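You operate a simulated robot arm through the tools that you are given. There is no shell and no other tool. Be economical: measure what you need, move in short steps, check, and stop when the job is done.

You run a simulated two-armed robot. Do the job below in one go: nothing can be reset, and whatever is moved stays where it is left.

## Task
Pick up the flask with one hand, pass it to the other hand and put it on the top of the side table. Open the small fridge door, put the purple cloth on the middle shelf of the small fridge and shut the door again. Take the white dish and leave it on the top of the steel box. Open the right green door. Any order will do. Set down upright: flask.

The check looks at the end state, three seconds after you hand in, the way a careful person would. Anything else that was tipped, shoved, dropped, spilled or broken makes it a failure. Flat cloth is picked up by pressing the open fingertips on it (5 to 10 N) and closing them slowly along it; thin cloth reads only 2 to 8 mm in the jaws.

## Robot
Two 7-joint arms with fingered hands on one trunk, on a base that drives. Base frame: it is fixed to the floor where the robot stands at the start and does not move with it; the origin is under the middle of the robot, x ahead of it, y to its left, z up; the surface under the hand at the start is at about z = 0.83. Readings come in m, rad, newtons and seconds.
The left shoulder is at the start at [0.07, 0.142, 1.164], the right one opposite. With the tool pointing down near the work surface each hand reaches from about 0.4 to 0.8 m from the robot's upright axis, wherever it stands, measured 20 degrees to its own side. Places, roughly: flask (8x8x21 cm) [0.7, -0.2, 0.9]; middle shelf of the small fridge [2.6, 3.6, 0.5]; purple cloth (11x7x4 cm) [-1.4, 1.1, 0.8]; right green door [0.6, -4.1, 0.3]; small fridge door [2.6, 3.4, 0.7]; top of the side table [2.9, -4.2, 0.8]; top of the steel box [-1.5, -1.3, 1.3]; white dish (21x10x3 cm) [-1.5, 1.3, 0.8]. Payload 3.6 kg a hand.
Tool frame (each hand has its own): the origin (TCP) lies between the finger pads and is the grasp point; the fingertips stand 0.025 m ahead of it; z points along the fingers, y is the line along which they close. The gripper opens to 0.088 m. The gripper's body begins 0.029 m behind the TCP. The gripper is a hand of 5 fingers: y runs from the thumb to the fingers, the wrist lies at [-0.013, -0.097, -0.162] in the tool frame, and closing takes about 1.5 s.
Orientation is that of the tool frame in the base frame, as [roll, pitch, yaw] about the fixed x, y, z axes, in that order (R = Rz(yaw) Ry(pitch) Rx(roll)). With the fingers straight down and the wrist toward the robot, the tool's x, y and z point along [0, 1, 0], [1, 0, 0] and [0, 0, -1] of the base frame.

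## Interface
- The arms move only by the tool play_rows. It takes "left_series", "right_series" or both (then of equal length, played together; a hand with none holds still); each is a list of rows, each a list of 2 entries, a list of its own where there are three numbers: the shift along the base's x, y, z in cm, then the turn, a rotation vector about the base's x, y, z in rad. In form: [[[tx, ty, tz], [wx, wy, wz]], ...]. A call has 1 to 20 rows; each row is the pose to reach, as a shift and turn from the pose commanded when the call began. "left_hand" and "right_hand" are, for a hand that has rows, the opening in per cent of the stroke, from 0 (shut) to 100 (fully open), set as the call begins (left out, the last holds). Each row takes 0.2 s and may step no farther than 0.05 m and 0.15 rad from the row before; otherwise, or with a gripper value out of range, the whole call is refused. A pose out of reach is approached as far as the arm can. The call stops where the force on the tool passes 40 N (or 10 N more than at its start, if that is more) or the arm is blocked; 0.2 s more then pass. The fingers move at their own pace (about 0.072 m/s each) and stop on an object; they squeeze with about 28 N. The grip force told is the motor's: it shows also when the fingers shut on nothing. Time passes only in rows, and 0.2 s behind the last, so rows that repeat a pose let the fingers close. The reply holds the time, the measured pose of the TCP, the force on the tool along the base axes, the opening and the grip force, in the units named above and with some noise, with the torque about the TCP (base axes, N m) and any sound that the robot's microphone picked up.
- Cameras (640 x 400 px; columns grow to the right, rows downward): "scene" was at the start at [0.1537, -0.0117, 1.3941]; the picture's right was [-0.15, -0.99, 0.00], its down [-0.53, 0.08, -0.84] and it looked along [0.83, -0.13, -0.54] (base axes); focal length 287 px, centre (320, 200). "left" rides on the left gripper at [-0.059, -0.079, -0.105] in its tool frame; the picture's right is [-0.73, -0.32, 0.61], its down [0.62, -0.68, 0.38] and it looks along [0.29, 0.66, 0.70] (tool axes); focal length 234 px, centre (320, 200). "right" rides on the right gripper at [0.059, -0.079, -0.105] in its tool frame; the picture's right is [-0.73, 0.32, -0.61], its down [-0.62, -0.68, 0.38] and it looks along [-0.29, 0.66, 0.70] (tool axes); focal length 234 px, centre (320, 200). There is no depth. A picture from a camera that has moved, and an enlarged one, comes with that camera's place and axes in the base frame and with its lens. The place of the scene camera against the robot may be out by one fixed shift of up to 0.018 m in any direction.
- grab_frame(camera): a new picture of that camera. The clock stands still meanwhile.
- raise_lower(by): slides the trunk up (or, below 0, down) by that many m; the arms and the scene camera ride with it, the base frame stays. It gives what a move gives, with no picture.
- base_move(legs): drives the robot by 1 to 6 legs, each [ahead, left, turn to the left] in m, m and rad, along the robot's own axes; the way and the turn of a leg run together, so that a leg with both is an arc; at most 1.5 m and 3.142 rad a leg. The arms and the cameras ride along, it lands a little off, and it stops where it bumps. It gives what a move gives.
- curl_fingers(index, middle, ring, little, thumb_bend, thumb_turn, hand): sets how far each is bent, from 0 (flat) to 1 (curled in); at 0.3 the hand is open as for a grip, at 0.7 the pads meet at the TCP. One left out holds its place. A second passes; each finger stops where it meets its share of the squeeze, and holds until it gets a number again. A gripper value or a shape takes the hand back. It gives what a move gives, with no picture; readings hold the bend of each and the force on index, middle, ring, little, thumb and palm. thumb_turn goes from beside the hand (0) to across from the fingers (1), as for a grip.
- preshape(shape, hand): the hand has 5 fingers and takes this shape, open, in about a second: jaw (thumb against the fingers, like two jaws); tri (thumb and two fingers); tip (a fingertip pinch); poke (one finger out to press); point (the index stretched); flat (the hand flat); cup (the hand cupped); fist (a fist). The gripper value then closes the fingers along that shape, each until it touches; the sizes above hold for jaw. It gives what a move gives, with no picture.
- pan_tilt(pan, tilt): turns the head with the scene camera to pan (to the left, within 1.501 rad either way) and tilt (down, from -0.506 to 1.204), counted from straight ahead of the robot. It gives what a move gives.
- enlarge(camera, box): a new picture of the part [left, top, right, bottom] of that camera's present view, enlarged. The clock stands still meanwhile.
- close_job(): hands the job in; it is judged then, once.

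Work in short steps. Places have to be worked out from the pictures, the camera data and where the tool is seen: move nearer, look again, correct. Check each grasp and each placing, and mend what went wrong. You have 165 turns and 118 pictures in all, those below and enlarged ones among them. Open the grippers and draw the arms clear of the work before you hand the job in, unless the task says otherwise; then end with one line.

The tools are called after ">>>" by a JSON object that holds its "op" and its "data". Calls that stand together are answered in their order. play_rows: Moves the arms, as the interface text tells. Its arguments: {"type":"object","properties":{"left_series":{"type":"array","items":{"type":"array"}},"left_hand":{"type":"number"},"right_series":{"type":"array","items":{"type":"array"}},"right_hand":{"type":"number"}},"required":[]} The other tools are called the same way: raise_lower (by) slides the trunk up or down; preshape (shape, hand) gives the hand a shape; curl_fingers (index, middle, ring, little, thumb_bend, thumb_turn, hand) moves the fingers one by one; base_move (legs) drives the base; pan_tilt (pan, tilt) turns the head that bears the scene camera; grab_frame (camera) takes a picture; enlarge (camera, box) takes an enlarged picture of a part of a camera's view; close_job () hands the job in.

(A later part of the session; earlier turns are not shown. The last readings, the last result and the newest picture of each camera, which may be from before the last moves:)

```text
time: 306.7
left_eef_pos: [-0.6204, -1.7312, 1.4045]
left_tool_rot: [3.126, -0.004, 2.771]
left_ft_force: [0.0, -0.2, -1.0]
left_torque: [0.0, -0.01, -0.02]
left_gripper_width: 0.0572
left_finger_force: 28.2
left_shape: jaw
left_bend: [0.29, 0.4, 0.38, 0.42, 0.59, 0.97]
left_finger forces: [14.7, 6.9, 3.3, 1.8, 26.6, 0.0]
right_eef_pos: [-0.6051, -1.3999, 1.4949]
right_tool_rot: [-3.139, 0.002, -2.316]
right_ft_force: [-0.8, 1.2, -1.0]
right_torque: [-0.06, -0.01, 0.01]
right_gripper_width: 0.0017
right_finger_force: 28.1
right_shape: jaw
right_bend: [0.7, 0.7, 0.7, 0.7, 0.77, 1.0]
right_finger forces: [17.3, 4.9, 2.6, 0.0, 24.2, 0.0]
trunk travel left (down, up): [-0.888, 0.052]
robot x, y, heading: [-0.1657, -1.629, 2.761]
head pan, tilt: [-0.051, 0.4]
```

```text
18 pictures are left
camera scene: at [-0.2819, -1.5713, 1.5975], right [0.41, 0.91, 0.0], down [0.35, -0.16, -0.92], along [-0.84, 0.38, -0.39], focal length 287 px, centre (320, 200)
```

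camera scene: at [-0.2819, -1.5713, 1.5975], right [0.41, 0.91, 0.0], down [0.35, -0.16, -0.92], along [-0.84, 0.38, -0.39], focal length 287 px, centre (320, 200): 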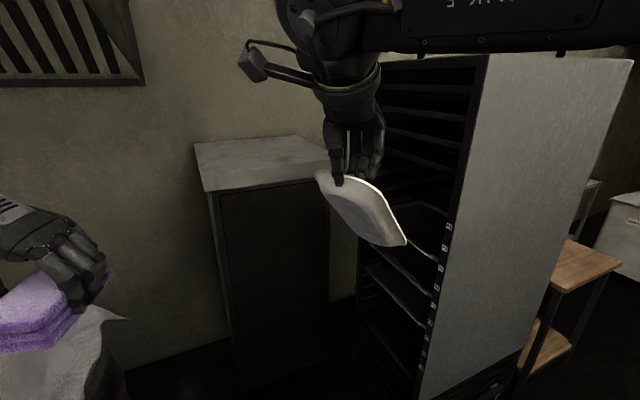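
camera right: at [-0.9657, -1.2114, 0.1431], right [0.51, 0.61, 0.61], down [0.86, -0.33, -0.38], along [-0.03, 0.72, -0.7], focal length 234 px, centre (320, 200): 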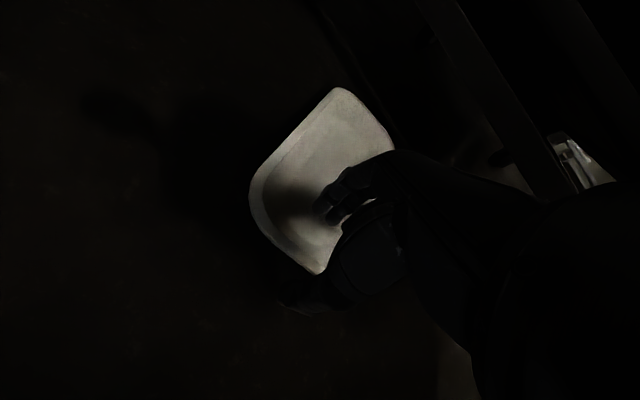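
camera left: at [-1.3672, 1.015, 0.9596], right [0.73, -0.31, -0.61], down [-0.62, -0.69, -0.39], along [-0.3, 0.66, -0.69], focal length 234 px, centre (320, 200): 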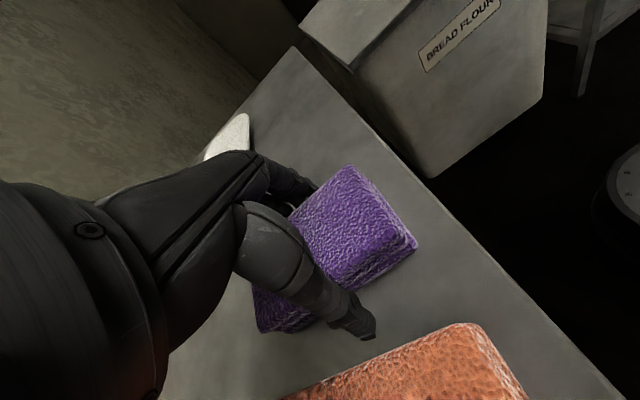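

The dish hangs about 50° nose-down from its end. I'll roll the hand as before to bring it level, here in free space, and verify.

>>> {"op": "play_rows", "data": {"right_series": [[[0, 0, 0.5], [0.11, 0.03, 0]], [[0, 0, 1], [0.22, 0.06, 0]], [[0, 0, 1], [0.33, 0.09, 0]], [[0, 0, 1], [0.44, 0.12, 0]], [[0, 0, 1], [0.55, 0.15, 0]], [[0, 0, 1], [0.66, 0.18, 0]], [[0, 0, 1], [0.76, 0.21, 0]]]}}

>>> {"op": "grab_frame", "data": {"camera": "scene"}}

```text
time: 308.3
left_eef_pos: [-0.6209, -1.7322, 1.4026]
left_tool_rot: [3.127, -0.004, 2.772]
left_ft_force: [0.4, -0.3, -1.0]
left_torque: [0.03, -0.05, 0.01]
left_gripper_width: 0.0574
left_finger_force: 27.7
left_shape: jaw
left_bend: [0.29, 0.4, 0.38, 0.42, 0.59, 0.97]
left_finger forces: [14.6, 7.0, 3.2, 1.8, 26.6, 0.0]
right_eef_pos: [-0.6047, -1.4018, 1.5056]
right_tool_rot: [2.435, 0.385, -2.459]
right_ft_force: [-0.1, 0.2, -1.4]
right_torque: [-0.08, -0.05, -0.01]
right_gripper_width: 0.002
right_finger_force: 27.7
right_shape: jaw
right_bend: [0.7, 0.7, 0.7, 0.7, 0.77, 1.0]
right_finger forces: [17.0, 5.0, 2.6, 0.0, 25.1, 0.0]
trunk travel left (down, up): [-0.888, 0.052]
robot x, y, heading: [-0.1627, -1.6311, 2.764]
head pan, tilt: [-0.051, 0.4]
```

```text
17 pictures are left
camera scene: at [-0.282, -1.5719, 1.5975], right [0.42, 0.91, 0.0], down [0.35, -0.16, -0.92], along [-0.84, 0.38, -0.39], focal length 287 px, centre (320, 200)
```

scene: 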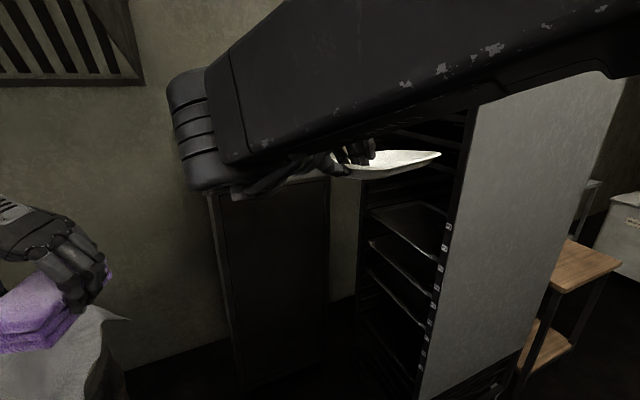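

The dish is level, extending to my right. I'll drive in toward the steel box, keeping it well clear of the rack, and then extend the arm.

>>> {"op": "base_move", "data": {"legs": [[0.3, 0.185, 0], [0.27, 0, 0]]}}

>>> {"op": "play_rows", "data": {"right_series": [[[-3, -0.5, 0], [0, 0, 0]], [[-6, -1, 0], [0, 0, 0]], [[-9, -1.5, 0], [0, 0, 0]], [[-12, -2, 0], [0, 0, 0]], [[-15, -2.5, 0], [0, 0, 0]], [[-18, -3, 0], [0, 0, 0]]]}}

>>> {"op": "grab_frame", "data": {"camera": "scene"}}

```text
time: 312.1
left_eef_pos: [-1.2099, -1.695, 1.4051]
left_tool_rot: [3.129, -0.005, 2.77]
left_ft_force: [-0.9, 0.1, -1.4]
left_torque: [0.01, -0.01, 0.04]
left_gripper_width: 0.0571
left_finger_force: 27.9
left_shape: jaw
left_bend: [0.29, 0.4, 0.38, 0.42, 0.59, 0.97]
left_finger forces: [14.5, 6.9, 3.2, 1.8, 26.7, 0.0]
right_eef_pos: [-1.1933, -1.3634, 1.5052]
right_tool_rot: [2.432, 0.384, -2.463]
right_ft_force: [0.6, 0.5, -1.2]
right_torque: [-0.15, -0.03, -0.05]
right_gripper_width: 0.0017
right_finger_force: 27.9
right_shape: jaw
right_bend: [0.7, 0.7, 0.7, 0.7, 0.77, 1.0]
right_finger forces: [17.0, 4.9, 2.6, 0.0, 24.9, 0.0]
trunk travel left (down, up): [-0.888, 0.052]
robot x, y, heading: [-0.7553, -1.5879, 2.758]
head pan, tilt: [-0.051, 0.4]
```

```text
time: 313.7
left_eef_pos: [-1.2136, -1.6939, 1.4042]
left_tool_rot: [3.127, -0.002, 2.769]
left_ft_force: [-0.1, 0.3, -0.7]
left_torque: [0.0, 0.05, 0.0]
left_gripper_width: 0.0572
left_finger_force: 27.5
left_shape: jaw
left_bend: [0.29, 0.4, 0.38, 0.42, 0.59, 0.97]
left_finger forces: [14.6, 7.0, 3.3, 1.9, 26.7, 0.0]
right_eef_pos: [-1.3703, -1.3553, 1.5085]
right_tool_rot: [2.461, 0.352, -2.491]
right_ft_force: [-0.8, -0.1, -1.4]
right_torque: [-0.11, -0.04, -0.01]
right_gripper_width: 0.0016
right_finger_force: 27.6
right_shape: jaw
right_bend: [0.7, 0.7, 0.7, 0.7, 0.77, 1.0]
right_finger forces: [17.0, 4.9, 2.4, 0.1, 24.9, 0.0]
right hand out of reach, approached as far as the arm can: row 6
trunk travel left (down, up): [-0.888, 0.052]
robot x, y, heading: [-0.7591, -1.5932, 2.76]
head pan, tilt: [-0.051, 0.4]
stopped in row 6 (right hand): the arm was blocked; the commanded pose is now the measured one
```

```text
16 pictures are left
camera scene: at [-0.8745, -1.5335, 1.5975], right [0.42, 0.91, 0.0], down [0.35, -0.16, -0.92], along [-0.84, 0.38, -0.39], focal length 287 px, centre (320, 200)
```

scene: 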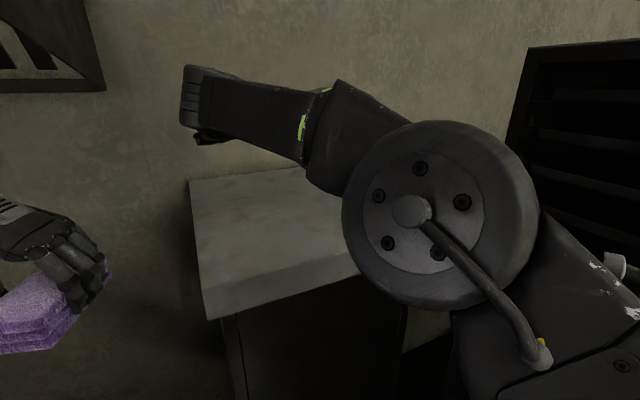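

The dish is still held but needs to go about 7 cm further in. I'll inch the base forward and check from the wrist camera.

>>> {"op": "base_move", "data": {"legs": [[0.08, 0.02, 0]]}}

>>> {"op": "grab_frame", "data": {"camera": "right"}}

```text
time: 314.8
left_eef_pos: [-1.2844, -1.6822, 1.4072]
left_tool_rot: [3.131, -0.01, 2.769]
left_ft_force: [0.4, -0.1, -0.7]
left_torque: [0.0, 0.04, -0.02]
left_gripper_width: 0.0572
left_finger_force: 28.4
left_shape: jaw
left_bend: [0.29, 0.4, 0.38, 0.42, 0.59, 0.97]
left_finger forces: [14.6, 7.0, 3.3, 1.9, 26.7, 0.1]
right_eef_pos: [-1.4408, -1.3434, 1.5152]
right_tool_rot: [2.456, 0.344, -2.494]
right_ft_force: [1.0, -0.2, -0.9]
right_torque: [-0.16, -0.03, -0.02]
right_gripper_width: 0.0018
right_finger_force: 28.3
right_shape: jaw
right_bend: [0.7, 0.7, 0.7, 0.7, 0.77, 1.0]
right_finger forces: [17.4, 4.7, 2.1, 0.0, 24.7, 0.0]
trunk travel left (down, up): [-0.888, 0.052]
robot x, y, heading: [-0.8424, -1.5817, 2.759]
head pan, tilt: [-0.051, 0.4]
```

```text
15 pictures are left
camera right: at [-1.4147, -1.4848, 1.5241], right [0.44, 0.17, 0.88], down [0.84, 0.28, -0.47], along [-0.32, 0.95, -0.02], focal length 234 px, centre (320, 200)
```

right: 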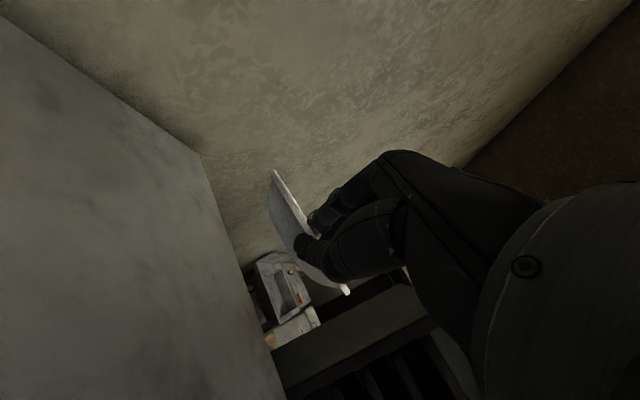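

The dish is level over the slab, centre about (-1.47, -1.25). I'll lower the trunk 0.14, then finish with small arm steps until I feel contact.

>>> {"op": "raise_lower", "data": {"by": -0.14}}

>>> {"op": "play_rows", "data": {"right_series": [[[0, 0, -0.8], [0, 0, 0]], [[0, 0, -1.6], [0, 0, 0]], [[0, 0, -2.4], [0, 0, 0]], [[0, 0, -3], [0, 0, 0]]]}}

>>> {"op": "grab_frame", "data": {"camera": "right"}}

```text
time: 316.4
left_eef_pos: [-1.294, -1.6821, 1.2655]
left_tool_rot: [3.129, -0.003, 2.768]
left_ft_force: [-0.9, -0.6, -0.7]
left_torque: [0.03, 0.01, -0.03]
left_gripper_width: 0.0572
left_finger_force: 27.8
left_shape: jaw
left_bend: [0.29, 0.4, 0.38, 0.42, 0.59, 0.97]
left_finger forces: [14.6, 7.0, 3.3, 1.8, 26.7, 0.1]
right_eef_pos: [-1.449, -1.3408, 1.3707]
right_tool_rot: [2.46, 0.348, -2.491]
right_ft_force: [-0.8, 0.2, -1.0]
right_torque: [-0.11, -0.06, 0.08]
right_gripper_width: 0.0019
right_finger_force: 28.5
right_shape: jaw
right_bend: [0.7, 0.7, 0.7, 0.7, 0.77, 1.0]
right_finger forces: [17.3, 4.7, 2.3, 0.1, 24.9, 0.0]
trunk travel left (down, up): [-0.748, 0.192]
robot x, y, heading: [-0.8404, -1.5798, 2.762]
head pan, tilt: [-0.051, 0.4]
```

```text
time: 317.4
left_eef_pos: [-1.2949, -1.6821, 1.2648]
left_tool_rot: [3.127, -0.004, 2.769]
left_ft_force: [0.1, -0.2, -0.8]
left_torque: [-0.02, -0.01, 0.01]
left_gripper_width: 0.0573
left_finger_force: 28.4
left_shape: jaw
left_bend: [0.29, 0.4, 0.38, 0.42, 0.59, 0.97]
left_finger forces: [14.5, 7.0, 3.3, 1.8, 26.7, 0.1]
right_eef_pos: [-1.4505, -1.3431, 1.341]
right_tool_rot: [2.46, 0.351, -2.493]
right_ft_force: [0.0, -0.2, -0.6]
right_torque: [-0.02, 0.05, 0.04]
right_gripper_width: 0.0017
right_finger_force: 28.0
right_shape: jaw
right_bend: [0.7, 0.7, 0.7, 0.7, 0.77, 1.0]
right_finger forces: [17.3, 4.0, 1.3, 0.1, 22.9, 0.0]
trunk travel left (down, up): [-0.748, 0.192]
robot x, y, heading: [-0.8367, -1.5777, 2.762]
head pan, tilt: [-0.051, 0.4]
```

```text
14 pictures are left
camera right: at [-1.425, -1.484, 1.35], right [0.44, 0.17, 0.88], down [0.84, 0.28, -0.47], along [-0.32, 0.95, -0.02], focal length 234 px, centre (320, 200)
```

right: 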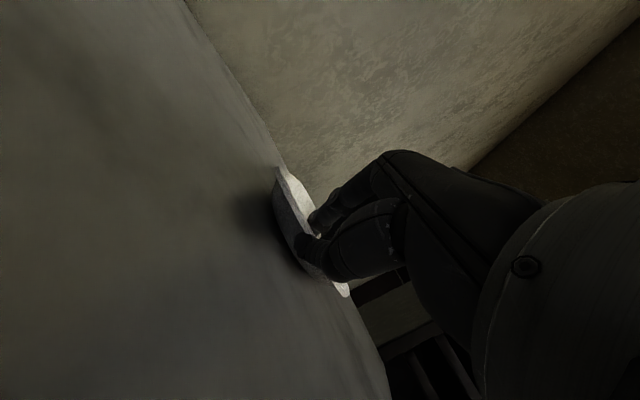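

It's nearly on the surface. I'll lower another 1 cm in 3 mm steps.

>>> {"op": "play_rows", "data": {"right_series": [[[0, 0, -0.3], [0, 0, 0]], [[0, 0, -0.6], [0, 0, 0]], [[0, 0, -0.9], [0, 0, 0]], [[0, 0, -1.2], [0, 0, 0]]]}}

```text
time: 318.4
left_eef_pos: [-1.291, -1.6835, 1.265]
left_tool_rot: [3.128, -0.006, 2.768]
left_ft_force: [-0.5, 0.2, -0.7]
left_torque: [-0.01, -0.03, -0.01]
left_gripper_width: 0.057
left_finger_force: 27.5
left_shape: jaw
left_bend: [0.29, 0.4, 0.38, 0.42, 0.59, 0.97]
left_finger forces: [14.6, 7.1, 3.3, 1.8, 26.6, 0.1]
right_eef_pos: [-1.4464, -1.3448, 1.3338]
right_tool_rot: [2.451, 0.347, -2.496]
right_ft_force: [-5.0, -0.2, 28.8]
right_torque: [0.53, 0.22, 0.12]
right_gripper_width: 0.0022
right_finger_force: 27.6
right_shape: jaw
right_bend: [0.7, 0.7, 0.7, 0.7, 0.78, 1.0]
right_finger forces: [22.0, 9.2, 4.3, 0.0, 18.9, 0.0]
trunk travel left (down, up): [-0.748, 0.192]
robot x, y, heading: [-0.8398, -1.5811, 2.764]
head pan, tilt: [-0.051, 0.4]
```

Contact at 29 N, with the thumb likely touching the slab. I'll ease up 4 mm and open only the fingers, keeping the thumb still, so nothing gets levered.

>>> {"op": "play_rows", "data": {"right_series": [[[0, 0, 0.3], [0, 0, 0]], [[0, 0, 0.5], [0, 0, 0]]]}}

>>> {"op": "curl_fingers", "data": {"hand": "right", "index": 0.45, "middle": 0.45, "ring": 0.45, "little": 0.45}}

>>> {"op": "grab_frame", "data": {"camera": "right"}}

```text
time: 319.1
left_eef_pos: [-1.2913, -1.6816, 1.2643]
left_tool_rot: [3.131, -0.005, 2.767]
left_ft_force: [-0.4, 0.1, -0.8]
left_torque: [0.02, -0.05, -0.02]
left_gripper_width: 0.0573
left_finger_force: 27.8
left_shape: jaw
left_bend: [0.29, 0.4, 0.38, 0.42, 0.59, 0.97]
left_finger forces: [14.6, 6.9, 3.2, 1.9, 26.8, 0.1]
right_eef_pos: [-1.4458, -1.3443, 1.335]
right_tool_rot: [2.46, 0.349, -2.493]
right_ft_force: [1.2, 2.2, 14.7]
right_torque: [0.22, 0.06, 0.05]
right_gripper_width: 0.0016
right_finger_force: 28.0
right_shape: jaw
right_bend: [0.7, 0.7, 0.7, 0.7, 0.78, 1.0]
right_finger forces: [18.6, 7.4, 3.2, 0.0, 21.4, 0.0]
trunk travel left (down, up): [-0.748, 0.192]
robot x, y, heading: [-0.8374, -1.577, 2.76]
head pan, tilt: [-0.051, 0.4]
```

```text
time: 320.1
left_eef_pos: [-1.2941, -1.6813, 1.2639]
left_tool_rot: [3.128, -0.001, 2.768]
left_ft_force: [0.1, -0.4, -0.3]
left_torque: [0.02, 0.01, -0.01]
left_gripper_width: 0.0571
left_finger_force: 28.3
left_shape: jaw
left_bend: [0.29, 0.4, 0.38, 0.42, 0.59, 0.97]
left_finger forces: [14.6, 7.1, 3.3, 1.7, 26.8, 0.0]
right_eef_pos: [-1.4504, -1.3435, 1.3339]
right_tool_rot: [2.459, 0.35, -2.492]
right_ft_force: [-0.2, -0.7, -0.1]
right_torque: [0.0, 0.04, 0.02]
right_gripper_width: 0.0094
right_finger_force: 0.0
right_shape: fingers
right_bend: [0.44, 0.45, 0.45, 0.45, 0.91, 1.0]
right_finger forces: [0.1, 0.1, 0.0, 0.0, 0.0, 0.0]
trunk travel left (down, up): [-0.748, 0.192]
robot x, y, heading: [-0.8407, -1.5812, 2.763]
head pan, tilt: [-0.051, 0.4]
```

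```text
13 pictures are left
camera right: at [-1.4256, -1.4842, 1.3427], right [0.44, 0.17, 0.88], down [0.84, 0.28, -0.47], along [-0.32, 0.95, -0.02], focal length 234 px, centre (320, 200)
```

right: 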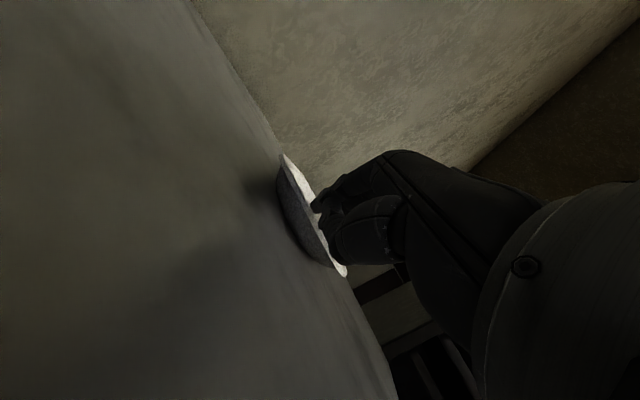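

The fingers have released and the dish rests on the slab, with zero forces. I'll withdraw back and up along the hand axis in small steps.

>>> {"op": "play_rows", "data": {"right_series": [[[0.2, -0.7, 0.7], [0, 0, 0]], [[0.4, -1.4, 1.5], [0, 0, 0]], [[0.7, -2.8, 3], [0, 0, 0]], [[1.2, -4.7, 5], [0, 0, 0]], [[1.9, -6.5, 8], [0, 0, 0]], [[2, -7, 12], [0, 0, 0]], [[4, -7, 15], [0, 0, 0]]]}}

>>> {"op": "grab_frame", "data": {"camera": "right"}}

```text
time: 321.4
left_eef_pos: [-1.2933, -1.681, 1.2639]
left_tool_rot: [3.129, -0.003, 2.769]
left_ft_force: [1.1, 0.1, -1.1]
left_torque: [0.01, 0.03, 0.0]
left_gripper_width: 0.0572
left_finger_force: 28.2
left_shape: jaw
left_bend: [0.29, 0.4, 0.38, 0.42, 0.59, 0.97]
left_finger forces: [14.6, 7.0, 3.3, 1.7, 26.7, 0.1]
right_eef_pos: [-1.4269, -1.3272, 1.3494]
right_tool_rot: [2.633, 0.377, -2.481]
right_ft_force: [0.5, 0.0, 0.4]
right_torque: [0.02, 0.0, -0.02]
right_gripper_width: 0.0093
right_finger_force: 0.1
right_shape: fingers
right_bend: [0.44, 0.45, 0.45, 0.45, 0.91, 1.0]
right_finger forces: [0.0, 0.0, 0.0, 0.0, 0.0, 0.0]
right hand out of reach, approached as far as the arm can: row 4, 5, 6
trunk travel left (down, up): [-0.748, 0.192]
robot x, y, heading: [-0.8393, -1.5803, 2.761]
head pan, tilt: [-0.051, 0.4]
stopped in row 6 (right hand): the arm was blocked; the commanded pose is now the measured one
```

```text
12 pictures are left
camera right: at [-1.4105, -1.467, 1.3752], right [0.34, 0.25, 0.91], down [0.9, 0.18, -0.39], along [-0.26, 0.95, -0.16], focal length 234 px, centre (320, 200)
```

right: 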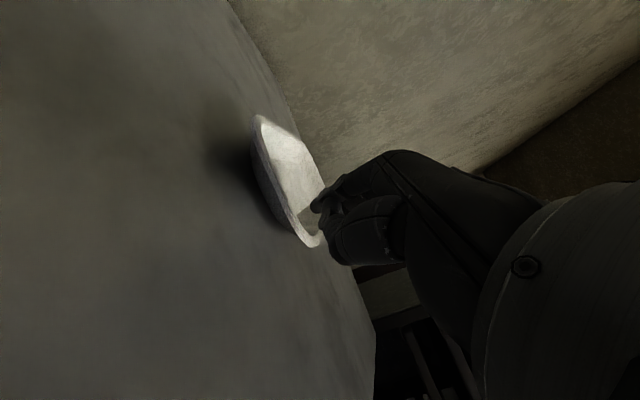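

The dish sits on the slab and the hand is above its rim. I'll raise the trunk to lift the hand straight away, and check.

>>> {"op": "raise_lower", "data": {"by": 0.18}}

>>> {"op": "grab_frame", "data": {"camera": "right"}}

```text
time: 323.4
left_eef_pos: [-1.2935, -1.6815, 1.4443]
left_tool_rot: [3.127, -0.003, 2.767]
left_ft_force: [0.2, -0.7, 0.2]
left_torque: [0.01, -0.03, 0.02]
left_gripper_width: 0.057
left_finger_force: 27.7
left_shape: jaw
left_bend: [0.29, 0.4, 0.38, 0.42, 0.59, 0.97]
left_finger forces: [14.6, 7.0, 3.3, 1.8, 26.7, 0.0]
right_eef_pos: [-1.4273, -1.3284, 1.5295]
right_tool_rot: [2.631, 0.376, -2.483]
right_ft_force: [0.6, -0.5, -0.3]
right_torque: [0.02, 0.0, 0.0]
right_gripper_width: 0.0091
right_finger_force: 0.0
right_shape: fingers
right_bend: [0.44, 0.45, 0.45, 0.45, 0.91, 1.0]
right_finger forces: [0.0, 0.0, 0.1, 0.0, 0.0, 0.0]
trunk travel left (down, up): [-0.928, 0.012]
robot x, y, heading: [-0.8386, -1.5785, 2.762]
head pan, tilt: [-0.051, 0.4]
```

```text
11 pictures are left
camera right: at [-1.4107, -1.4682, 1.5565], right [0.34, 0.25, 0.91], down [0.9, 0.18, -0.39], along [-0.26, 0.95, -0.16], focal length 234 px, centre (320, 200)
```

right: 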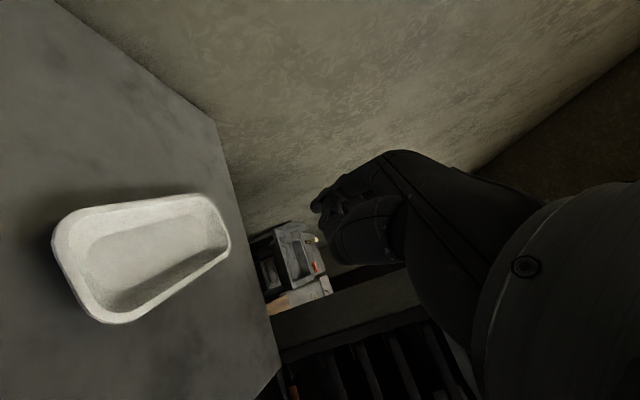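

The dish is upright and fully on the steel box. Now the fridge: I'll back away, straighten the right hand, and turn to +y in the open aisle.

>>> {"op": "base_move", "data": {"legs": [[-0.5, 0, 0]]}}

>>> {"op": "play_rows", "data": {"right_series": [[[3, 0, 0], [-0.1, -0.01, 0]], [[6, 0, 0], [-0.2, -0.02, 0]], [[9, 0, 0], [-0.3, -0.03, 0]], [[12, 0, 0], [-0.4, -0.035, 0]], [[14, 0, -1], [-0.5, -0.04, 0]], [[16, 1, -2], [-0.6, -0.05, 0]], [[17, 4, -3], [-0.62, -0.05, 0]], [[18, 7, -4], [-0.62, -0.05, 0]]], "right_hand": 100}}

>>> {"op": "base_move", "data": {"legs": [[-0.1, -0.05, 0], [0, 0, -1.19]]}}

```text
time: 326.4
left_eef_pos: [-0.8314, -1.8665, 1.4438]
left_tool_rot: [3.128, -0.003, 2.769]
left_ft_force: [-0.4, 0.3, -0.3]
left_torque: [0.02, 0.03, 0.01]
left_gripper_width: 0.0571
left_finger_force: 28.1
left_shape: jaw
left_bend: [0.29, 0.4, 0.38, 0.42, 0.59, 0.97]
left_finger forces: [14.7, 7.0, 3.2, 1.8, 26.8, 0.1]
right_eef_pos: [-0.964, -1.5116, 1.5277]
right_tool_rot: [2.633, 0.377, -2.481]
right_ft_force: [-0.8, 0.4, 0.3]
right_torque: [-0.01, -0.02, -0.02]
right_gripper_width: 0.0091
right_finger_force: 0.2
right_shape: fingers
right_bend: [0.44, 0.45, 0.45, 0.45, 0.91, 1.0]
right_finger forces: [0.0, 0.0, 0.0, 0.0, 0.0, 0.1]
trunk travel left (down, up): [-0.928, 0.012]
robot x, y, heading: [-0.377, -1.7657, 2.761]
head pan, tilt: [-0.051, 0.4]
```

```text
time: 328.1
left_eef_pos: [-0.8282, -1.8647, 1.4436]
left_tool_rot: [3.127, -0.003, 2.766]
left_ft_force: [-1.0, -0.8, -0.7]
left_torque: [0.01, 0.03, 0.0]
left_gripper_width: 0.0573
left_finger_force: 27.8
left_shape: jaw
left_bend: [0.29, 0.4, 0.38, 0.42, 0.59, 0.97]
left_finger forces: [14.6, 7.0, 3.3, 1.9, 26.6, 0.0]
right_eef_pos: [-0.7811, -1.4427, 1.4902]
right_tool_rot: [-3.14, 0.0, -2.385]
right_ft_force: [-0.2, -0.2, 0.4]
right_torque: [0.0, -0.02, 0.0]
right_gripper_width: 0.088
right_finger_force: 0.0
right_shape: jaw
right_bend: [0.3, 0.3, 0.3, 0.3, 0.3, 0.98]
right_finger forces: [0.0, 0.0, 0.0, 0.1, 0.1, 0.0]
trunk travel left (down, up): [-0.928, 0.012]
robot x, y, heading: [-0.3746, -1.7654, 2.76]
head pan, tilt: [-0.051, 0.4]
```

```text
time: 332.4
left_eef_pos: [-0.5197, -1.3661, 1.4442]
left_tool_rot: [3.128, -0.004, 1.559]
left_ft_force: [-0.2, -0.6, -0.6]
left_torque: [-0.01, -0.01, -0.01]
left_gripper_width: 0.0571
left_finger_force: 28.3
left_shape: jaw
left_bend: [0.29, 0.4, 0.38, 0.42, 0.59, 0.97]
left_finger forces: [14.5, 7.0, 3.3, 1.7, 26.6, 0.0]
right_eef_pos: [-0.1069, -1.2597, 1.4896]
right_tool_rot: [3.141, 0.002, 2.69]
right_ft_force: [0.5, -0.1, -1.1]
right_torque: [-0.03, 0.01, 0.01]
right_gripper_width: 0.0879
right_finger_force: 0.1
right_shape: jaw
right_bend: [0.3, 0.3, 0.3, 0.3, 0.3, 0.98]
right_finger forces: [0.0, 0.1, 0.0, 0.0, 0.1, 0.0]
trunk travel left (down, up): [-0.928, 0.012]
robot x, y, heading: [-0.2659, -1.7557, 1.551]
head pan, tilt: [-0.051, 0.4]
```

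The cloth is still held at 26 N. I'll go up the aisle, sidestep past the work table's end, and head up toward the fridge corner.

>>> {"op": "base_move", "data": {"legs": [[0, -0.14, 0.02], [1.4, 0, 0], [1.3, 0, 0], [0, -1.28, 0], [1.4, 0, 0]]}}

>>> {"op": "pan_tilt", "data": {"pan": -0.6, "tilt": 0.35}}

>>> {"op": "grab_frame", "data": {"camera": "scene"}}

```text
time: 359.1
left_eef_pos: [0.9384, 2.7068, 1.4433]
left_tool_rot: [3.131, -0.004, 1.577]
left_ft_force: [-0.1, 0.6, 0.1]
left_torque: [-0.01, 0.02, -0.02]
left_gripper_width: 0.0569
left_finger_force: 27.9
left_shape: jaw
left_bend: [0.29, 0.4, 0.38, 0.42, 0.59, 0.97]
left_finger forces: [14.5, 7.0, 3.3, 1.8, 26.6, 0.0]
right_eef_pos: [1.3485, 2.822, 1.4911]
right_tool_rot: [3.141, 0.001, 2.706]
right_ft_force: [0.6, -0.3, 0.2]
right_torque: [0.01, 0.0, -0.02]
right_gripper_width: 0.0877
right_finger_force: 0.1
right_shape: jaw
right_bend: [0.3, 0.3, 0.3, 0.3, 0.3, 0.98]
right_finger forces: [0.0, 0.0, 0.0, 0.0, 0.1, 0.0]
trunk travel left (down, up): [-0.928, 0.012]
robot x, y, heading: [1.1997, 2.3268, 1.565]
head pan, tilt: [-0.051, 0.4]
```

```text
time: 360.0
left_eef_pos: [0.9384, 2.7095, 1.4427]
left_tool_rot: [3.128, -0.002, 1.577]
left_ft_force: [0.0, -0.4, -0.9]
left_torque: [-0.02, -0.03, 0.02]
left_gripper_width: 0.057
left_finger_force: 28.2
left_shape: jaw
left_bend: [0.29, 0.4, 0.38, 0.42, 0.59, 0.97]
left_finger forces: [14.5, 7.0, 3.2, 1.7, 26.6, 0.1]
right_eef_pos: [1.3497, 2.823, 1.4895]
right_tool_rot: [3.141, 0.002, 2.706]
right_ft_force: [0.2, -0.1, -1.1]
right_torque: [-0.01, 0.0, 0.01]
right_gripper_width: 0.0877
right_finger_force: 0.2
right_shape: jaw
right_bend: [0.3, 0.3, 0.3, 0.3, 0.3, 0.98]
right_finger forces: [0.0, 0.0, 0.1, 0.1, 0.0, 0.1]
trunk travel left (down, up): [-0.928, 0.012]
robot x, y, heading: [1.1969, 2.3232, 1.571]
head pan, tilt: [-0.6, 0.351]
```

```text
10 pictures are left
camera scene: at [1.2677, 2.4529, 1.6421], right [0.82, -0.57, 0.0], down [-0.19, -0.28, -0.94], along [0.53, 0.77, -0.34], focal length 287 px, centre (320, 200)
```

scene: 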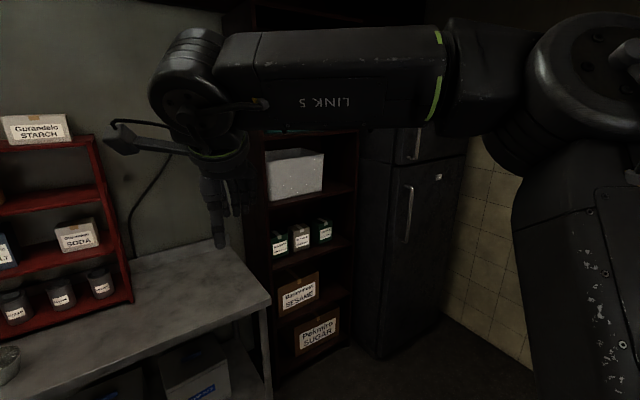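

The fridge's lower door has a vertical bar handle near its left edge, about (2.445, 3.34), z 0.88–1.20, so the hinge is on the right. I'll position the robot front-left of it and align the right hand.

>>> {"op": "base_move", "data": {"legs": [[0.3, 0, 0], [0, -0.95, 0], [0.08, 0, 0]]}}

>>> {"op": "raise_lower", "data": {"by": -0.3}}

>>> {"op": "play_rows", "data": {"right_series": [[[2, -1, 0], [0, 0, 0.11]], [[4, -2, -1], [0, 0, 0.22]], [[6, -3, -2], [0, 0, 0.33]], [[9, -4, -3], [0, 0, 0.435]], [[12, -4, -4], [0, 0, 0.435]], [[14, -4, -6], [0, 0, 0.435]], [[14, -4, -9], [0, 0, 0.435]], [[14, -4, -12], [0, 0, 0.435]]], "right_hand": 50}}

>>> {"op": "pan_tilt", "data": {"pan": -0.35, "tilt": 0.45}}

>>> {"op": "grab_frame", "data": {"camera": "scene"}}

```text
time: 367.2
left_eef_pos: [1.8704, 3.0722, 1.4472]
left_tool_rot: [3.128, -0.013, 1.59]
left_ft_force: [-0.4, -0.7, -1.6]
left_torque: [0.06, 0.0, 0.02]
left_gripper_width: 0.057
left_finger_force: 27.8
left_shape: jaw
left_bend: [0.29, 0.4, 0.38, 0.42, 0.59, 0.97]
left_finger forces: [14.5, 7.0, 3.2, 1.8, 26.5, 0.0]
right_eef_pos: [2.2808, 3.1897, 1.4957]
right_tool_rot: [3.133, -0.002, 2.722]
right_ft_force: [-0.5, -0.6, 0.6]
right_torque: [0.06, 0.04, 0.0]
right_gripper_width: 0.0878
right_finger_force: 0.1
right_shape: jaw
right_bend: [0.3, 0.3, 0.3, 0.3, 0.3, 0.98]
right_finger forces: [0.1, 0.1, 0.1, 0.0, 0.0, 0.0]
trunk travel left (down, up): [-0.928, 0.012]
robot x, y, heading: [2.1393, 2.6999, 1.579]
head pan, tilt: [-0.6, 0.351]
```

```text
time: 370.2
left_eef_pos: [1.872, 3.0838, 1.144]
left_tool_rot: [3.13, -0.002, 1.587]
left_ft_force: [0.3, -0.5, -0.2]
left_torque: [0.01, -0.01, 0.0]
left_gripper_width: 0.0568
left_finger_force: 27.9
left_shape: jaw
left_bend: [0.29, 0.4, 0.38, 0.42, 0.59, 0.97]
left_finger forces: [14.5, 7.0, 3.3, 1.8, 26.6, 0.1]
right_eef_pos: [2.2815, 3.2029, 1.191]
right_tool_rot: [-3.141, 0.001, 2.72]
right_ft_force: [0.5, -0.2, 0.3]
right_torque: [0.01, -0.01, 0.01]
right_gripper_width: 0.0874
right_finger_force: 0.1
right_shape: jaw
right_bend: [0.3, 0.3, 0.3, 0.3, 0.3, 0.98]
right_finger forces: [0.0, 0.0, 0.0, 0.1, 0.1, 0.1]
trunk travel left (down, up): [-0.628, 0.312]
robot x, y, heading: [2.1376, 2.7011, 1.584]
head pan, tilt: [-0.6, 0.351]
```

```text
time: 372.0
left_eef_pos: [1.8726, 3.0836, 1.1451]
left_tool_rot: [3.13, -0.003, 1.587]
left_ft_force: [0.6, -1.0, -0.3]
left_torque: [0.01, 0.02, -0.01]
left_gripper_width: 0.0571
left_finger_force: 28.1
left_shape: jaw
left_bend: [0.29, 0.4, 0.38, 0.42, 0.59, 0.97]
left_finger forces: [14.6, 7.0, 3.2, 1.8, 26.6, 0.0]
right_eef_pos: [2.4224, 3.1622, 1.0688]
right_tool_rot: [-3.14, 0.002, -3.128]
right_ft_force: [-0.4, -0.9, -0.4]
right_torque: [0.01, 0.02, 0.01]
right_gripper_width: 0.0444
right_finger_force: 0.0
right_shape: jaw
right_bend: [0.74, 0.44, 0.41, 0.41, 0.69, 1.0]
right_finger forces: [0.0, 0.0, 0.0, 0.1, 0.0, 0.0]
trunk travel left (down, up): [-0.628, 0.312]
robot x, y, heading: [2.1367, 2.7004, 1.584]
head pan, tilt: [-0.6, 0.351]
```

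```text
time: 372.8
left_eef_pos: [1.8717, 3.0844, 1.1441]
left_tool_rot: [3.13, -0.002, 1.589]
left_ft_force: [1.5, 0.1, -0.4]
left_torque: [0.03, 0.0, 0.03]
left_gripper_width: 0.0571
left_finger_force: 27.8
left_shape: jaw
left_bend: [0.29, 0.4, 0.38, 0.42, 0.59, 0.97]
left_finger forces: [14.6, 6.9, 3.3, 1.9, 26.6, 0.0]
right_eef_pos: [2.4214, 3.1624, 1.0704]
right_tool_rot: [-3.14, 0.002, -3.128]
right_ft_force: [-1.0, 0.4, -1.4]
right_torque: [0.02, -0.02, -0.01]
right_gripper_width: 0.0445
right_finger_force: 0.1
right_shape: jaw
right_bend: [0.74, 0.44, 0.41, 0.41, 0.69, 1.0]
right_finger forces: [0.0, 0.0, 0.0, 0.1, 0.0, 0.0]
trunk travel left (down, up): [-0.628, 0.312]
robot x, y, heading: [2.1381, 2.705, 1.58]
head pan, tilt: [-0.351, 0.45]
```

```text
9 pictures are left
camera scene: at [2.1834, 2.8408, 1.3329], right [0.94, -0.33, 0.0], down [-0.15, -0.41, -0.9], along [0.3, 0.85, -0.44], focal length 287 px, centre (320, 200)
```

scene: 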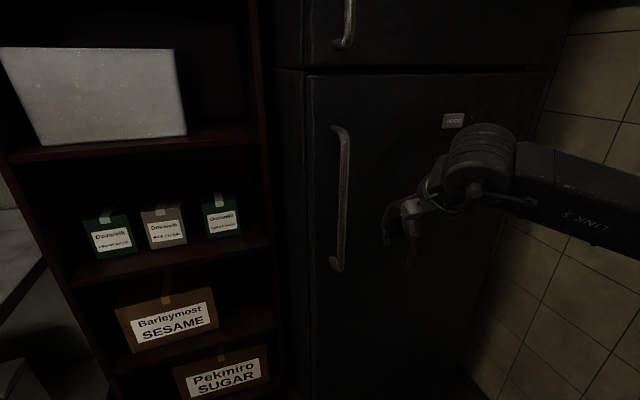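

Triangulating gives the handle bar at (2.387, 3.305), z 0.93–1.22. With the fingers down, I'll bring them close to the door on the right of the bar, then slide left so the fingers pass behind it.

>>> {"op": "play_rows", "data": {"right_series": [[[3, 1, 0], [0, 0, 0]], [[6, 3, 0], [0, 0, 0]], [[8, 6, 0], [0, 0, 0]], [[8, 9, 0], [0, 0, 0]], [[8, 11, 0], [0, 0, 0]], [[8, 12.5, 0], [0, 0, 0]], [[8, 13.3, 0], [0, 0, 0]]], "right_hand": 60}}

>>> {"op": "grab_frame", "data": {"camera": "right"}}

```text
time: 374.4
left_eef_pos: [1.8722, 3.0812, 1.1449]
left_tool_rot: [3.129, -0.007, 1.588]
left_ft_force: [0.6, -0.2, -0.7]
left_torque: [-0.01, -0.03, 0.02]
left_gripper_width: 0.0568
left_finger_force: 27.8
left_shape: jaw
left_bend: [0.29, 0.4, 0.38, 0.42, 0.59, 0.97]
left_finger forces: [14.6, 7.0, 3.3, 1.9, 26.6, 0.1]
right_eef_pos: [2.5012, 3.2909, 1.0718]
right_tool_rot: [3.14, 0.0, -3.131]
right_ft_force: [-0.5, -14.3, 1.0]
right_torque: [0.23, -0.03, -0.1]
right_gripper_width: 0.0482
right_finger_force: 0.1
right_shape: jaw
right_bend: [0.29, 0.49, 0.37, 0.43, 0.65, 1.0]
right_finger forces: [0.1, 15.0, 0.0, 0.1, 0.1, 0.1]
trunk travel left (down, up): [-0.628, 0.312]
robot x, y, heading: [2.138, 2.7007, 1.578]
head pan, tilt: [-0.351, 0.45]
```

```text
8 pictures are left
camera right: at [2.4451, 3.2108, 1.1763], right [0.72, 0.33, 0.61], down [0.63, -0.67, -0.38], along [0.28, 0.66, -0.69], focal length 234 px, centre (320, 200)
```

right: 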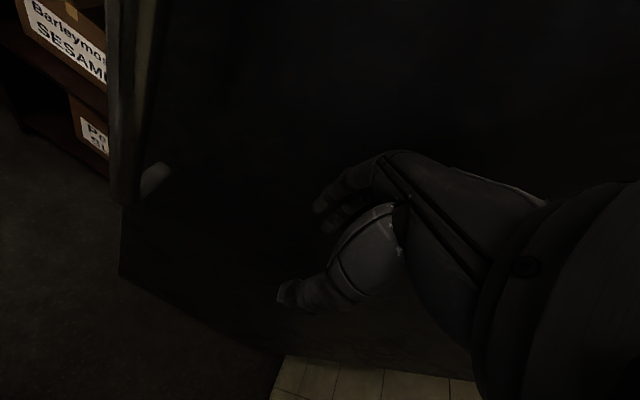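

The fingers touch the door face at y ≈ 3.33, and the bar stands 4 cm off it at x ≈ 2.378. I'll back off 3 mm, slide left so the bar enters the jaws, and close.

>>> {"op": "play_rows", "data": {"right_series": [[[0, -0.5, 0], [0, 0, 0]], [[-2.5, -0.5, 0], [0, 0, 0]], [[-5, -0.5, 0], [0, 0, 0]], [[-7.5, -0.5, 0], [0, 0, 0]], [[-10, -0.5, 0], [0, 0, 0]], [[-11.5, -0.5, 0], [0, 0, 0]], [[-12.3, -0.5, 0], [0, 0, 0]]]}}

>>> {"op": "play_rows", "data": {"right_series": [[[0, 0, 0], [0, 0, 0]], [[0, 0, 0], [0, 0, 0]], [[0, 0, 0], [0, 0, 0]], [[0, 0, 0], [0, 0, 0]], [[0, 0, 0], [0, 0, 0]], [[0, 0, 0], [0, 0, 0]]], "right_hand": 0}}

```text
time: 376.0
left_eef_pos: [1.8795, 3.0845, 1.1462]
left_tool_rot: [3.134, -0.005, 1.582]
left_ft_force: [-0.9, -0.2, -0.5]
left_torque: [-0.02, 0.0, -0.02]
left_gripper_width: 0.057
left_finger_force: 28.1
left_shape: jaw
left_bend: [0.29, 0.4, 0.38, 0.42, 0.59, 0.97]
left_finger forces: [14.4, 7.0, 3.3, 1.8, 26.7, 0.0]
right_eef_pos: [2.3979, 3.288, 1.0701]
right_tool_rot: [3.139, 0.0, 3.126]
right_ft_force: [35.6, -8.3, -0.8]
right_torque: [0.12, 2.17, -0.27]
right_gripper_width: 0.0496
right_finger_force: 0.0
right_shape: jaw
right_bend: [0.29, 0.45, 0.37, 0.43, 0.65, 1.0]
right_finger forces: [0.0, 7.4, 0.1, 0.0, 0.0, 34.7]
trunk travel left (down, up): [-0.628, 0.312]
robot x, y, heading: [2.1388, 2.7035, 1.577]
head pan, tilt: [-0.351, 0.45]
stopped in row 7 (right hand): the force on the tool passed its limit at 48 N (the readings are from after the stop); the commanded pose is now the measured one
```

```text
time: 377.4
left_eef_pos: [1.8835, 3.0833, 1.1486]
left_tool_rot: [3.138, -0.005, 1.582]
left_ft_force: [0.0, 0.3, -0.6]
left_torque: [0.01, 0.0, 0.02]
left_gripper_width: 0.0571
left_finger_force: 28.0
left_shape: jaw
left_bend: [0.29, 0.4, 0.38, 0.42, 0.59, 0.97]
left_finger forces: [14.6, 7.0, 3.3, 1.8, 26.7, 0.0]
right_eef_pos: [2.3984, 3.2898, 1.0701]
right_tool_rot: [3.138, -0.006, 3.139]
right_ft_force: [42.8, -2.2, 5.2]
right_torque: [0.29, 2.57, -0.19]
right_gripper_width: 0.0
right_finger_force: 28.1
right_shape: jaw
right_bend: [0.7, 0.52, 0.7, 0.7, 0.74, 1.0]
right_finger forces: [0.8, 0.0, 0.0, 0.0, 0.1, 40.1]
trunk travel left (down, up): [-0.628, 0.312]
robot x, y, heading: [2.1429, 2.7037, 1.575]
head pan, tilt: [-0.351, 0.45]
```

The palm met the bar, because a vertical bar needs horizontal fingers. I'll open, back off, and turn the right hand so its fingers point left (-x) with the fingers on the door side.

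>>> {"op": "play_rows", "data": {"right_series": [[[2, 0, 0], [0, 0, 0]], [[4, -0.5, 0], [0, 0, 0]], [[7, -1.5, 0], [0, 0, 0]], [[10, -3, 0], [0, 0, 0]], [[12, -6, 0], [0, 0.12, 0]], [[13, -9, 0], [0, 0.26, 0]], [[13, -11, 0], [0, 0.4, 0]], [[13, -11, 0], [0, 0.54, 0]], [[13, -11, 0], [0, 0.68, 0]], [[13, -11, 0], [0, 0.82, 0]], [[13, -11, 0], [0, 0.96, 0]], [[13, -11, 0], [0, 1.1, 0]], [[13, -11, 0], [0, 1.24, 0]], [[13, -11, 0], [0, 1.38, 0]], [[13, -11, 0], [0, 1.52, 0]], [[13, -11, 0], [0, 1.571, 0]], [[13, -11, 0], [0, 1.571, 0]]], "right_hand": 70}}

```text
time: 381.0
left_eef_pos: [1.8742, 3.0851, 1.1448]
left_tool_rot: [3.131, -0.003, 1.583]
left_ft_force: [-0.7, -0.8, -0.5]
left_torque: [0.03, 0.0, 0.0]
left_gripper_width: 0.0571
left_finger_force: 27.7
left_shape: jaw
left_bend: [0.29, 0.4, 0.38, 0.42, 0.59, 0.97]
left_finger forces: [14.7, 7.0, 3.4, 1.9, 26.6, 0.0]
right_eef_pos: [2.5169, 3.1651, 1.0789]
right_tool_rot: [-2.53, -1.568, 2.526]
right_ft_force: [-0.8, 0.3, -0.5]
right_torque: [0.0, -0.01, 0.02]
right_gripper_width: 0.0614
right_finger_force: 0.0
right_shape: jaw
right_bend: [0.27, 0.37, 0.34, 0.35, 0.58, 0.99]
right_finger forces: [0.0, 0.0, 0.1, 0.1, 0.1, 0.0]
right hand out of reach, approached as far as the arm can: row 13, 14, 15, 16, 17
trunk travel left (down, up): [-0.628, 0.312]
robot x, y, heading: [2.1398, 2.7027, 1.577]
head pan, tilt: [-0.351, 0.45]
```

The orientation is achieved. I'll move in to y 3.275 beside the bar, then slide left around it.

>>> {"op": "play_rows", "data": {"right_series": [[[0, 3.5, 0], [0, 0, 0]], [[0, 7, 0], [0, 0, 0]], [[0, 9.5, 0], [0, 0, 0]], [[0, 11, 0], [0, 0, 0]], [[-3, 11, 0], [0, 0, 0]], [[-6, 11, 0], [0, 0, 0]], [[-9, 11, 0], [0, 0, 0]], [[-11, 11, 0], [0, 0, 0]], [[-12.5, 11, 0], [0, 0, 0]]]}}

>>> {"op": "grab_frame", "data": {"camera": "right"}}

```text
time: 383.0
left_eef_pos: [1.8733, 3.0841, 1.1439]
left_tool_rot: [3.127, -0.002, 1.585]
left_ft_force: [0.7, -0.2, -0.3]
left_torque: [0.0, 0.02, 0.02]
left_gripper_width: 0.0566
left_finger_force: 28.0
left_shape: jaw
left_bend: [0.29, 0.4, 0.38, 0.42, 0.59, 0.97]
left_finger forces: [14.6, 7.0, 3.3, 1.8, 26.6, 0.0]
right_eef_pos: [2.3912, 3.2733, 1.0808]
right_tool_rot: [2.842, -1.568, -2.843]
right_ft_force: [-0.2, -0.1, 0.1]
right_torque: [-0.01, 0.04, -0.02]
right_gripper_width: 0.0617
right_finger_force: 0.0
right_shape: jaw
right_bend: [0.27, 0.37, 0.34, 0.35, 0.58, 0.99]
right_finger forces: [0.1, 0.0, 0.0, 0.1, 0.0, 0.0]
right hand out of reach, approached as far as the arm can: row 1, 2, 3, 4, 5
trunk travel left (down, up): [-0.628, 0.312]
robot x, y, heading: [2.1381, 2.6984, 1.579]
head pan, tilt: [-0.351, 0.45]
```

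```text
7 pictures are left
camera right: at [2.4962, 3.1949, 1.139], right [0.61, 0.32, -0.72], down [-0.38, -0.68, -0.62], along [-0.69, 0.66, -0.29], focal length 234 px, centre (320, 200)
```

right: 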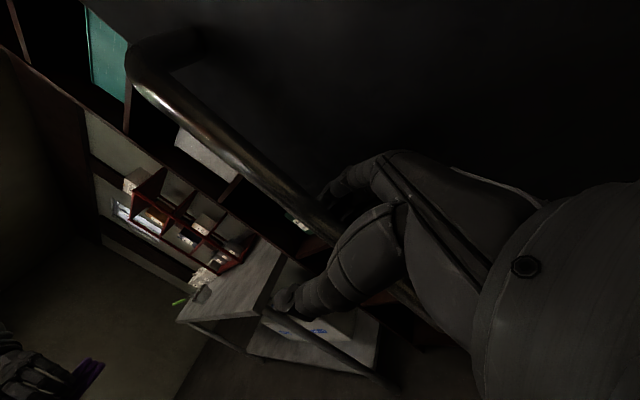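

The bar is between the fingers (door side) and the thumb, so I'll close on it.

>>> {"op": "play_rows", "data": {"right_series": [[[0, 0, 0], [0, 0, 0]], [[0, 0, 0], [0, 0, 0]], [[0, 0, 0], [0, 0, 0]], [[0, 0, 0], [0, 0, 0]], [[0, 0, 0], [0, 0, 0]], [[0, 0, 0], [0, 0, 0]]], "right_hand": 0}}

>>> {"op": "base_move", "data": {"legs": [[-0.06, 0, 0]]}}

```text
time: 384.4
left_eef_pos: [1.8727, 3.0853, 1.1449]
left_tool_rot: [3.127, -0.003, 1.586]
left_ft_force: [0.0, 0.1, -0.5]
left_torque: [0.01, -0.01, 0.01]
left_gripper_width: 0.0572
left_finger_force: 28.2
left_shape: jaw
left_bend: [0.29, 0.4, 0.38, 0.42, 0.59, 0.97]
left_finger forces: [14.6, 7.0, 3.2, 1.7, 26.7, 0.1]
right_eef_pos: [2.3907, 3.2747, 1.0802]
right_tool_rot: [-2.833, -1.567, 2.831]
right_ft_force: [-3.9, 1.3, -0.5]
right_torque: [0.16, -0.11, 0.0]
right_gripper_width: 0.0156
right_finger_force: 28.1
right_shape: jaw
right_bend: [0.74, 0.42, 0.38, 0.42, 0.35, 1.0]
right_finger forces: [12.2, 6.3, 3.3, 2.5, 23.0, 0.0]
trunk travel left (down, up): [-0.628, 0.312]
robot x, y, heading: [2.1404, 2.7009, 1.58]
head pan, tilt: [-0.351, 0.45]
```

```text
time: 385.4
left_eef_pos: [1.8767, 3.0249, 1.1442]
left_tool_rot: [3.132, -0.004, 1.584]
left_ft_force: [0.3, -0.8, -1.2]
left_torque: [0.03, -0.02, 0.02]
left_gripper_width: 0.0572
left_finger_force: 27.9
left_shape: jaw
left_bend: [0.29, 0.4, 0.38, 0.42, 0.59, 0.97]
left_finger forces: [14.7, 6.9, 3.2, 1.8, 26.6, 0.0]
right_eef_pos: [2.3925, 3.2151, 1.0794]
right_tool_rot: [-2.015, -1.57, 2.015]
right_ft_force: [11.3, 1.6, -1.5]
right_torque: [0.14, -0.06, -0.3]
right_gripper_width: 0.0141
right_finger_force: 28.1
right_shape: jaw
right_bend: [0.75, 0.45, 0.39, 0.38, 0.39, 1.0]
right_finger forces: [11.6, 3.9, 2.9, 3.3, 18.5, 0.0]
trunk travel left (down, up): [-0.628, 0.312]
robot x, y, heading: [2.139, 2.6436, 1.58]
head pan, tilt: [-0.351, 0.45]
```

The door is following, with the handle gripped and little force. I'll continue along the arc with the base.

>>> {"op": "base_move", "data": {"legs": [[-0.14, -0.036, 0], [-0.1, -0.05, 0], [-0.07, -0.05, 0]]}}

>>> {"op": "pan_tilt", "data": {"pan": -0.45, "tilt": 0.6}}

>>> {"op": "grab_frame", "data": {"camera": "scene"}}

```text
time: 387.4
left_eef_pos: [1.9552, 2.8159, 1.1457]
left_tool_rot: [3.133, -0.004, 1.58]
left_ft_force: [0.4, 0.0, 0.0]
left_torque: [0.02, 0.04, 0.02]
left_gripper_width: 0.0571
left_finger_force: 27.9
left_shape: jaw
left_bend: [0.29, 0.4, 0.38, 0.42, 0.6, 0.97]
left_finger forces: [14.6, 6.9, 3.3, 1.8, 26.6, 0.1]
right_eef_pos: [2.4781, 3.0082, 1.079]
right_tool_rot: [-0.39, -1.568, 0.369]
right_ft_force: [13.0, 8.3, -7.4]
right_torque: [0.16, -0.17, -0.2]
right_gripper_width: 0.0106
right_finger_force: 27.9
right_shape: jaw
right_bend: [0.75, 0.5, 0.46, 0.37, 0.74, 1.0]
right_finger forces: [10.7, 0.1, 0.0, 11.1, 8.6, 0.0]
trunk travel left (down, up): [-0.628, 0.312]
robot x, y, heading: [2.214, 2.4337, 1.572]
head pan, tilt: [-0.351, 0.45]
stopped in leg 2: the force on the tool passed its limit at 43 N (the readings are from after the stop); the commanded pose is now the measured one
```

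```text
time: 388.1
left_eef_pos: [1.9529, 2.8212, 1.143]
left_tool_rot: [3.134, -0.001, 1.583]
left_ft_force: [0.0, 1.0, -0.7]
left_torque: [0.01, 0.04, -0.01]
left_gripper_width: 0.057
left_finger_force: 27.9
left_shape: jaw
left_bend: [0.29, 0.4, 0.38, 0.42, 0.6, 0.97]
left_finger forces: [14.6, 7.0, 3.3, 1.8, 26.6, 0.1]
right_eef_pos: [2.475, 3.0112, 1.0778]
right_tool_rot: [-0.64, -1.568, 0.625]
right_ft_force: [15.0, 12.1, -3.2]
right_torque: [0.23, -0.21, -0.23]
right_gripper_width: 0.0107
right_finger_force: 27.7
right_shape: jaw
right_bend: [0.75, 0.5, 0.46, 0.37, 0.74, 1.0]
right_finger forces: [12.0, 0.0, 0.0, 12.2, 7.3, 0.0]
trunk travel left (down, up): [-0.628, 0.312]
robot x, y, heading: [2.2129, 2.4332, 1.574]
head pan, tilt: [-0.45, 0.6]
```

```text
6 pictures are left
camera scene: at [2.2708, 2.5693, 1.3188], right [0.9, -0.43, 0.0], down [-0.25, -0.51, -0.82], along [0.35, 0.74, -0.57], focal length 287 px, centre (320, 200)
```

scene: 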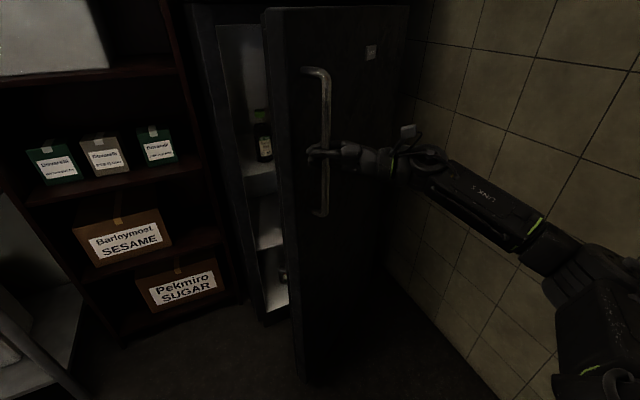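

The door is open about 35°, and the middle shelf reads z ≈ 0.50 with the next one at 0.77. I'll release the handle, withdraw, turn the right hand fingers-down again and bring it left of the door's edge.

>>> {"op": "play_rows", "data": {"right_series": [[[0, 0, 0], [0, 0, 0]], [[0, 0, 0], [0, 0, 0]], [[0, 0, 0], [0, 0, 0]], [[0, 0, 0], [0, 0, 0]], [[3, -0.3, 0], [0, 0, 0]], [[6, -0.8, 0], [0, 0, 0]], [[9, -2, 0], [0, 0, 0]], [[9, -5.5, 0], [0, -0.1, 0]], [[9, -9, 0], [0, -0.24, 0]], [[8, -12.5, 0], [0, -0.38, 0]], [[6, -14, 0], [0, -0.52, 0]], [[3, -15, 0], [0, -0.66, 0]], [[0, -15, 0], [0, -0.8, 0]], [[-2, -15, 0], [0, -0.94, 0]], [[-4, -15, 0], [0, -1.08, 0]], [[-6, -15, 0], [0, -1.22, 0]], [[-8, -15, 0], [0, -1.36, 0]], [[-10, -15, 0], [0, -1.5, 0]], [[-12, -15, 0], [0, -1.571, 0]], [[-14, -15, 0], [0, -1.571, 0]]], "right_hand": 70}}

```text
time: 392.3
left_eef_pos: [1.9488, 2.8177, 1.1438]
left_tool_rot: [3.129, -0.002, 1.582]
left_ft_force: [0.5, 0.2, 0.2]
left_torque: [0.01, -0.01, 0.0]
left_gripper_width: 0.0572
left_finger_force: 28.2
left_shape: jaw
left_bend: [0.29, 0.4, 0.38, 0.42, 0.6, 0.97]
left_finger forces: [14.6, 7.0, 3.2, 1.9, 26.6, 0.0]
right_eef_pos: [2.3293, 2.8589, 1.0815]
right_tool_rot: [3.129, 0.002, -3.139]
right_ft_force: [-0.9, 1.1, 0.3]
right_torque: [-0.03, 0.0, 0.01]
right_gripper_width: 0.0617
right_finger_force: 0.1
right_shape: jaw
right_bend: [0.27, 0.37, 0.34, 0.35, 0.58, 0.99]
right_finger forces: [0.0, 0.1, 0.1, 0.0, 0.0, 0.0]
trunk travel left (down, up): [-0.628, 0.312]
robot x, y, heading: [2.2162, 2.4326, 1.573]
head pan, tilt: [-0.45, 0.6]
```

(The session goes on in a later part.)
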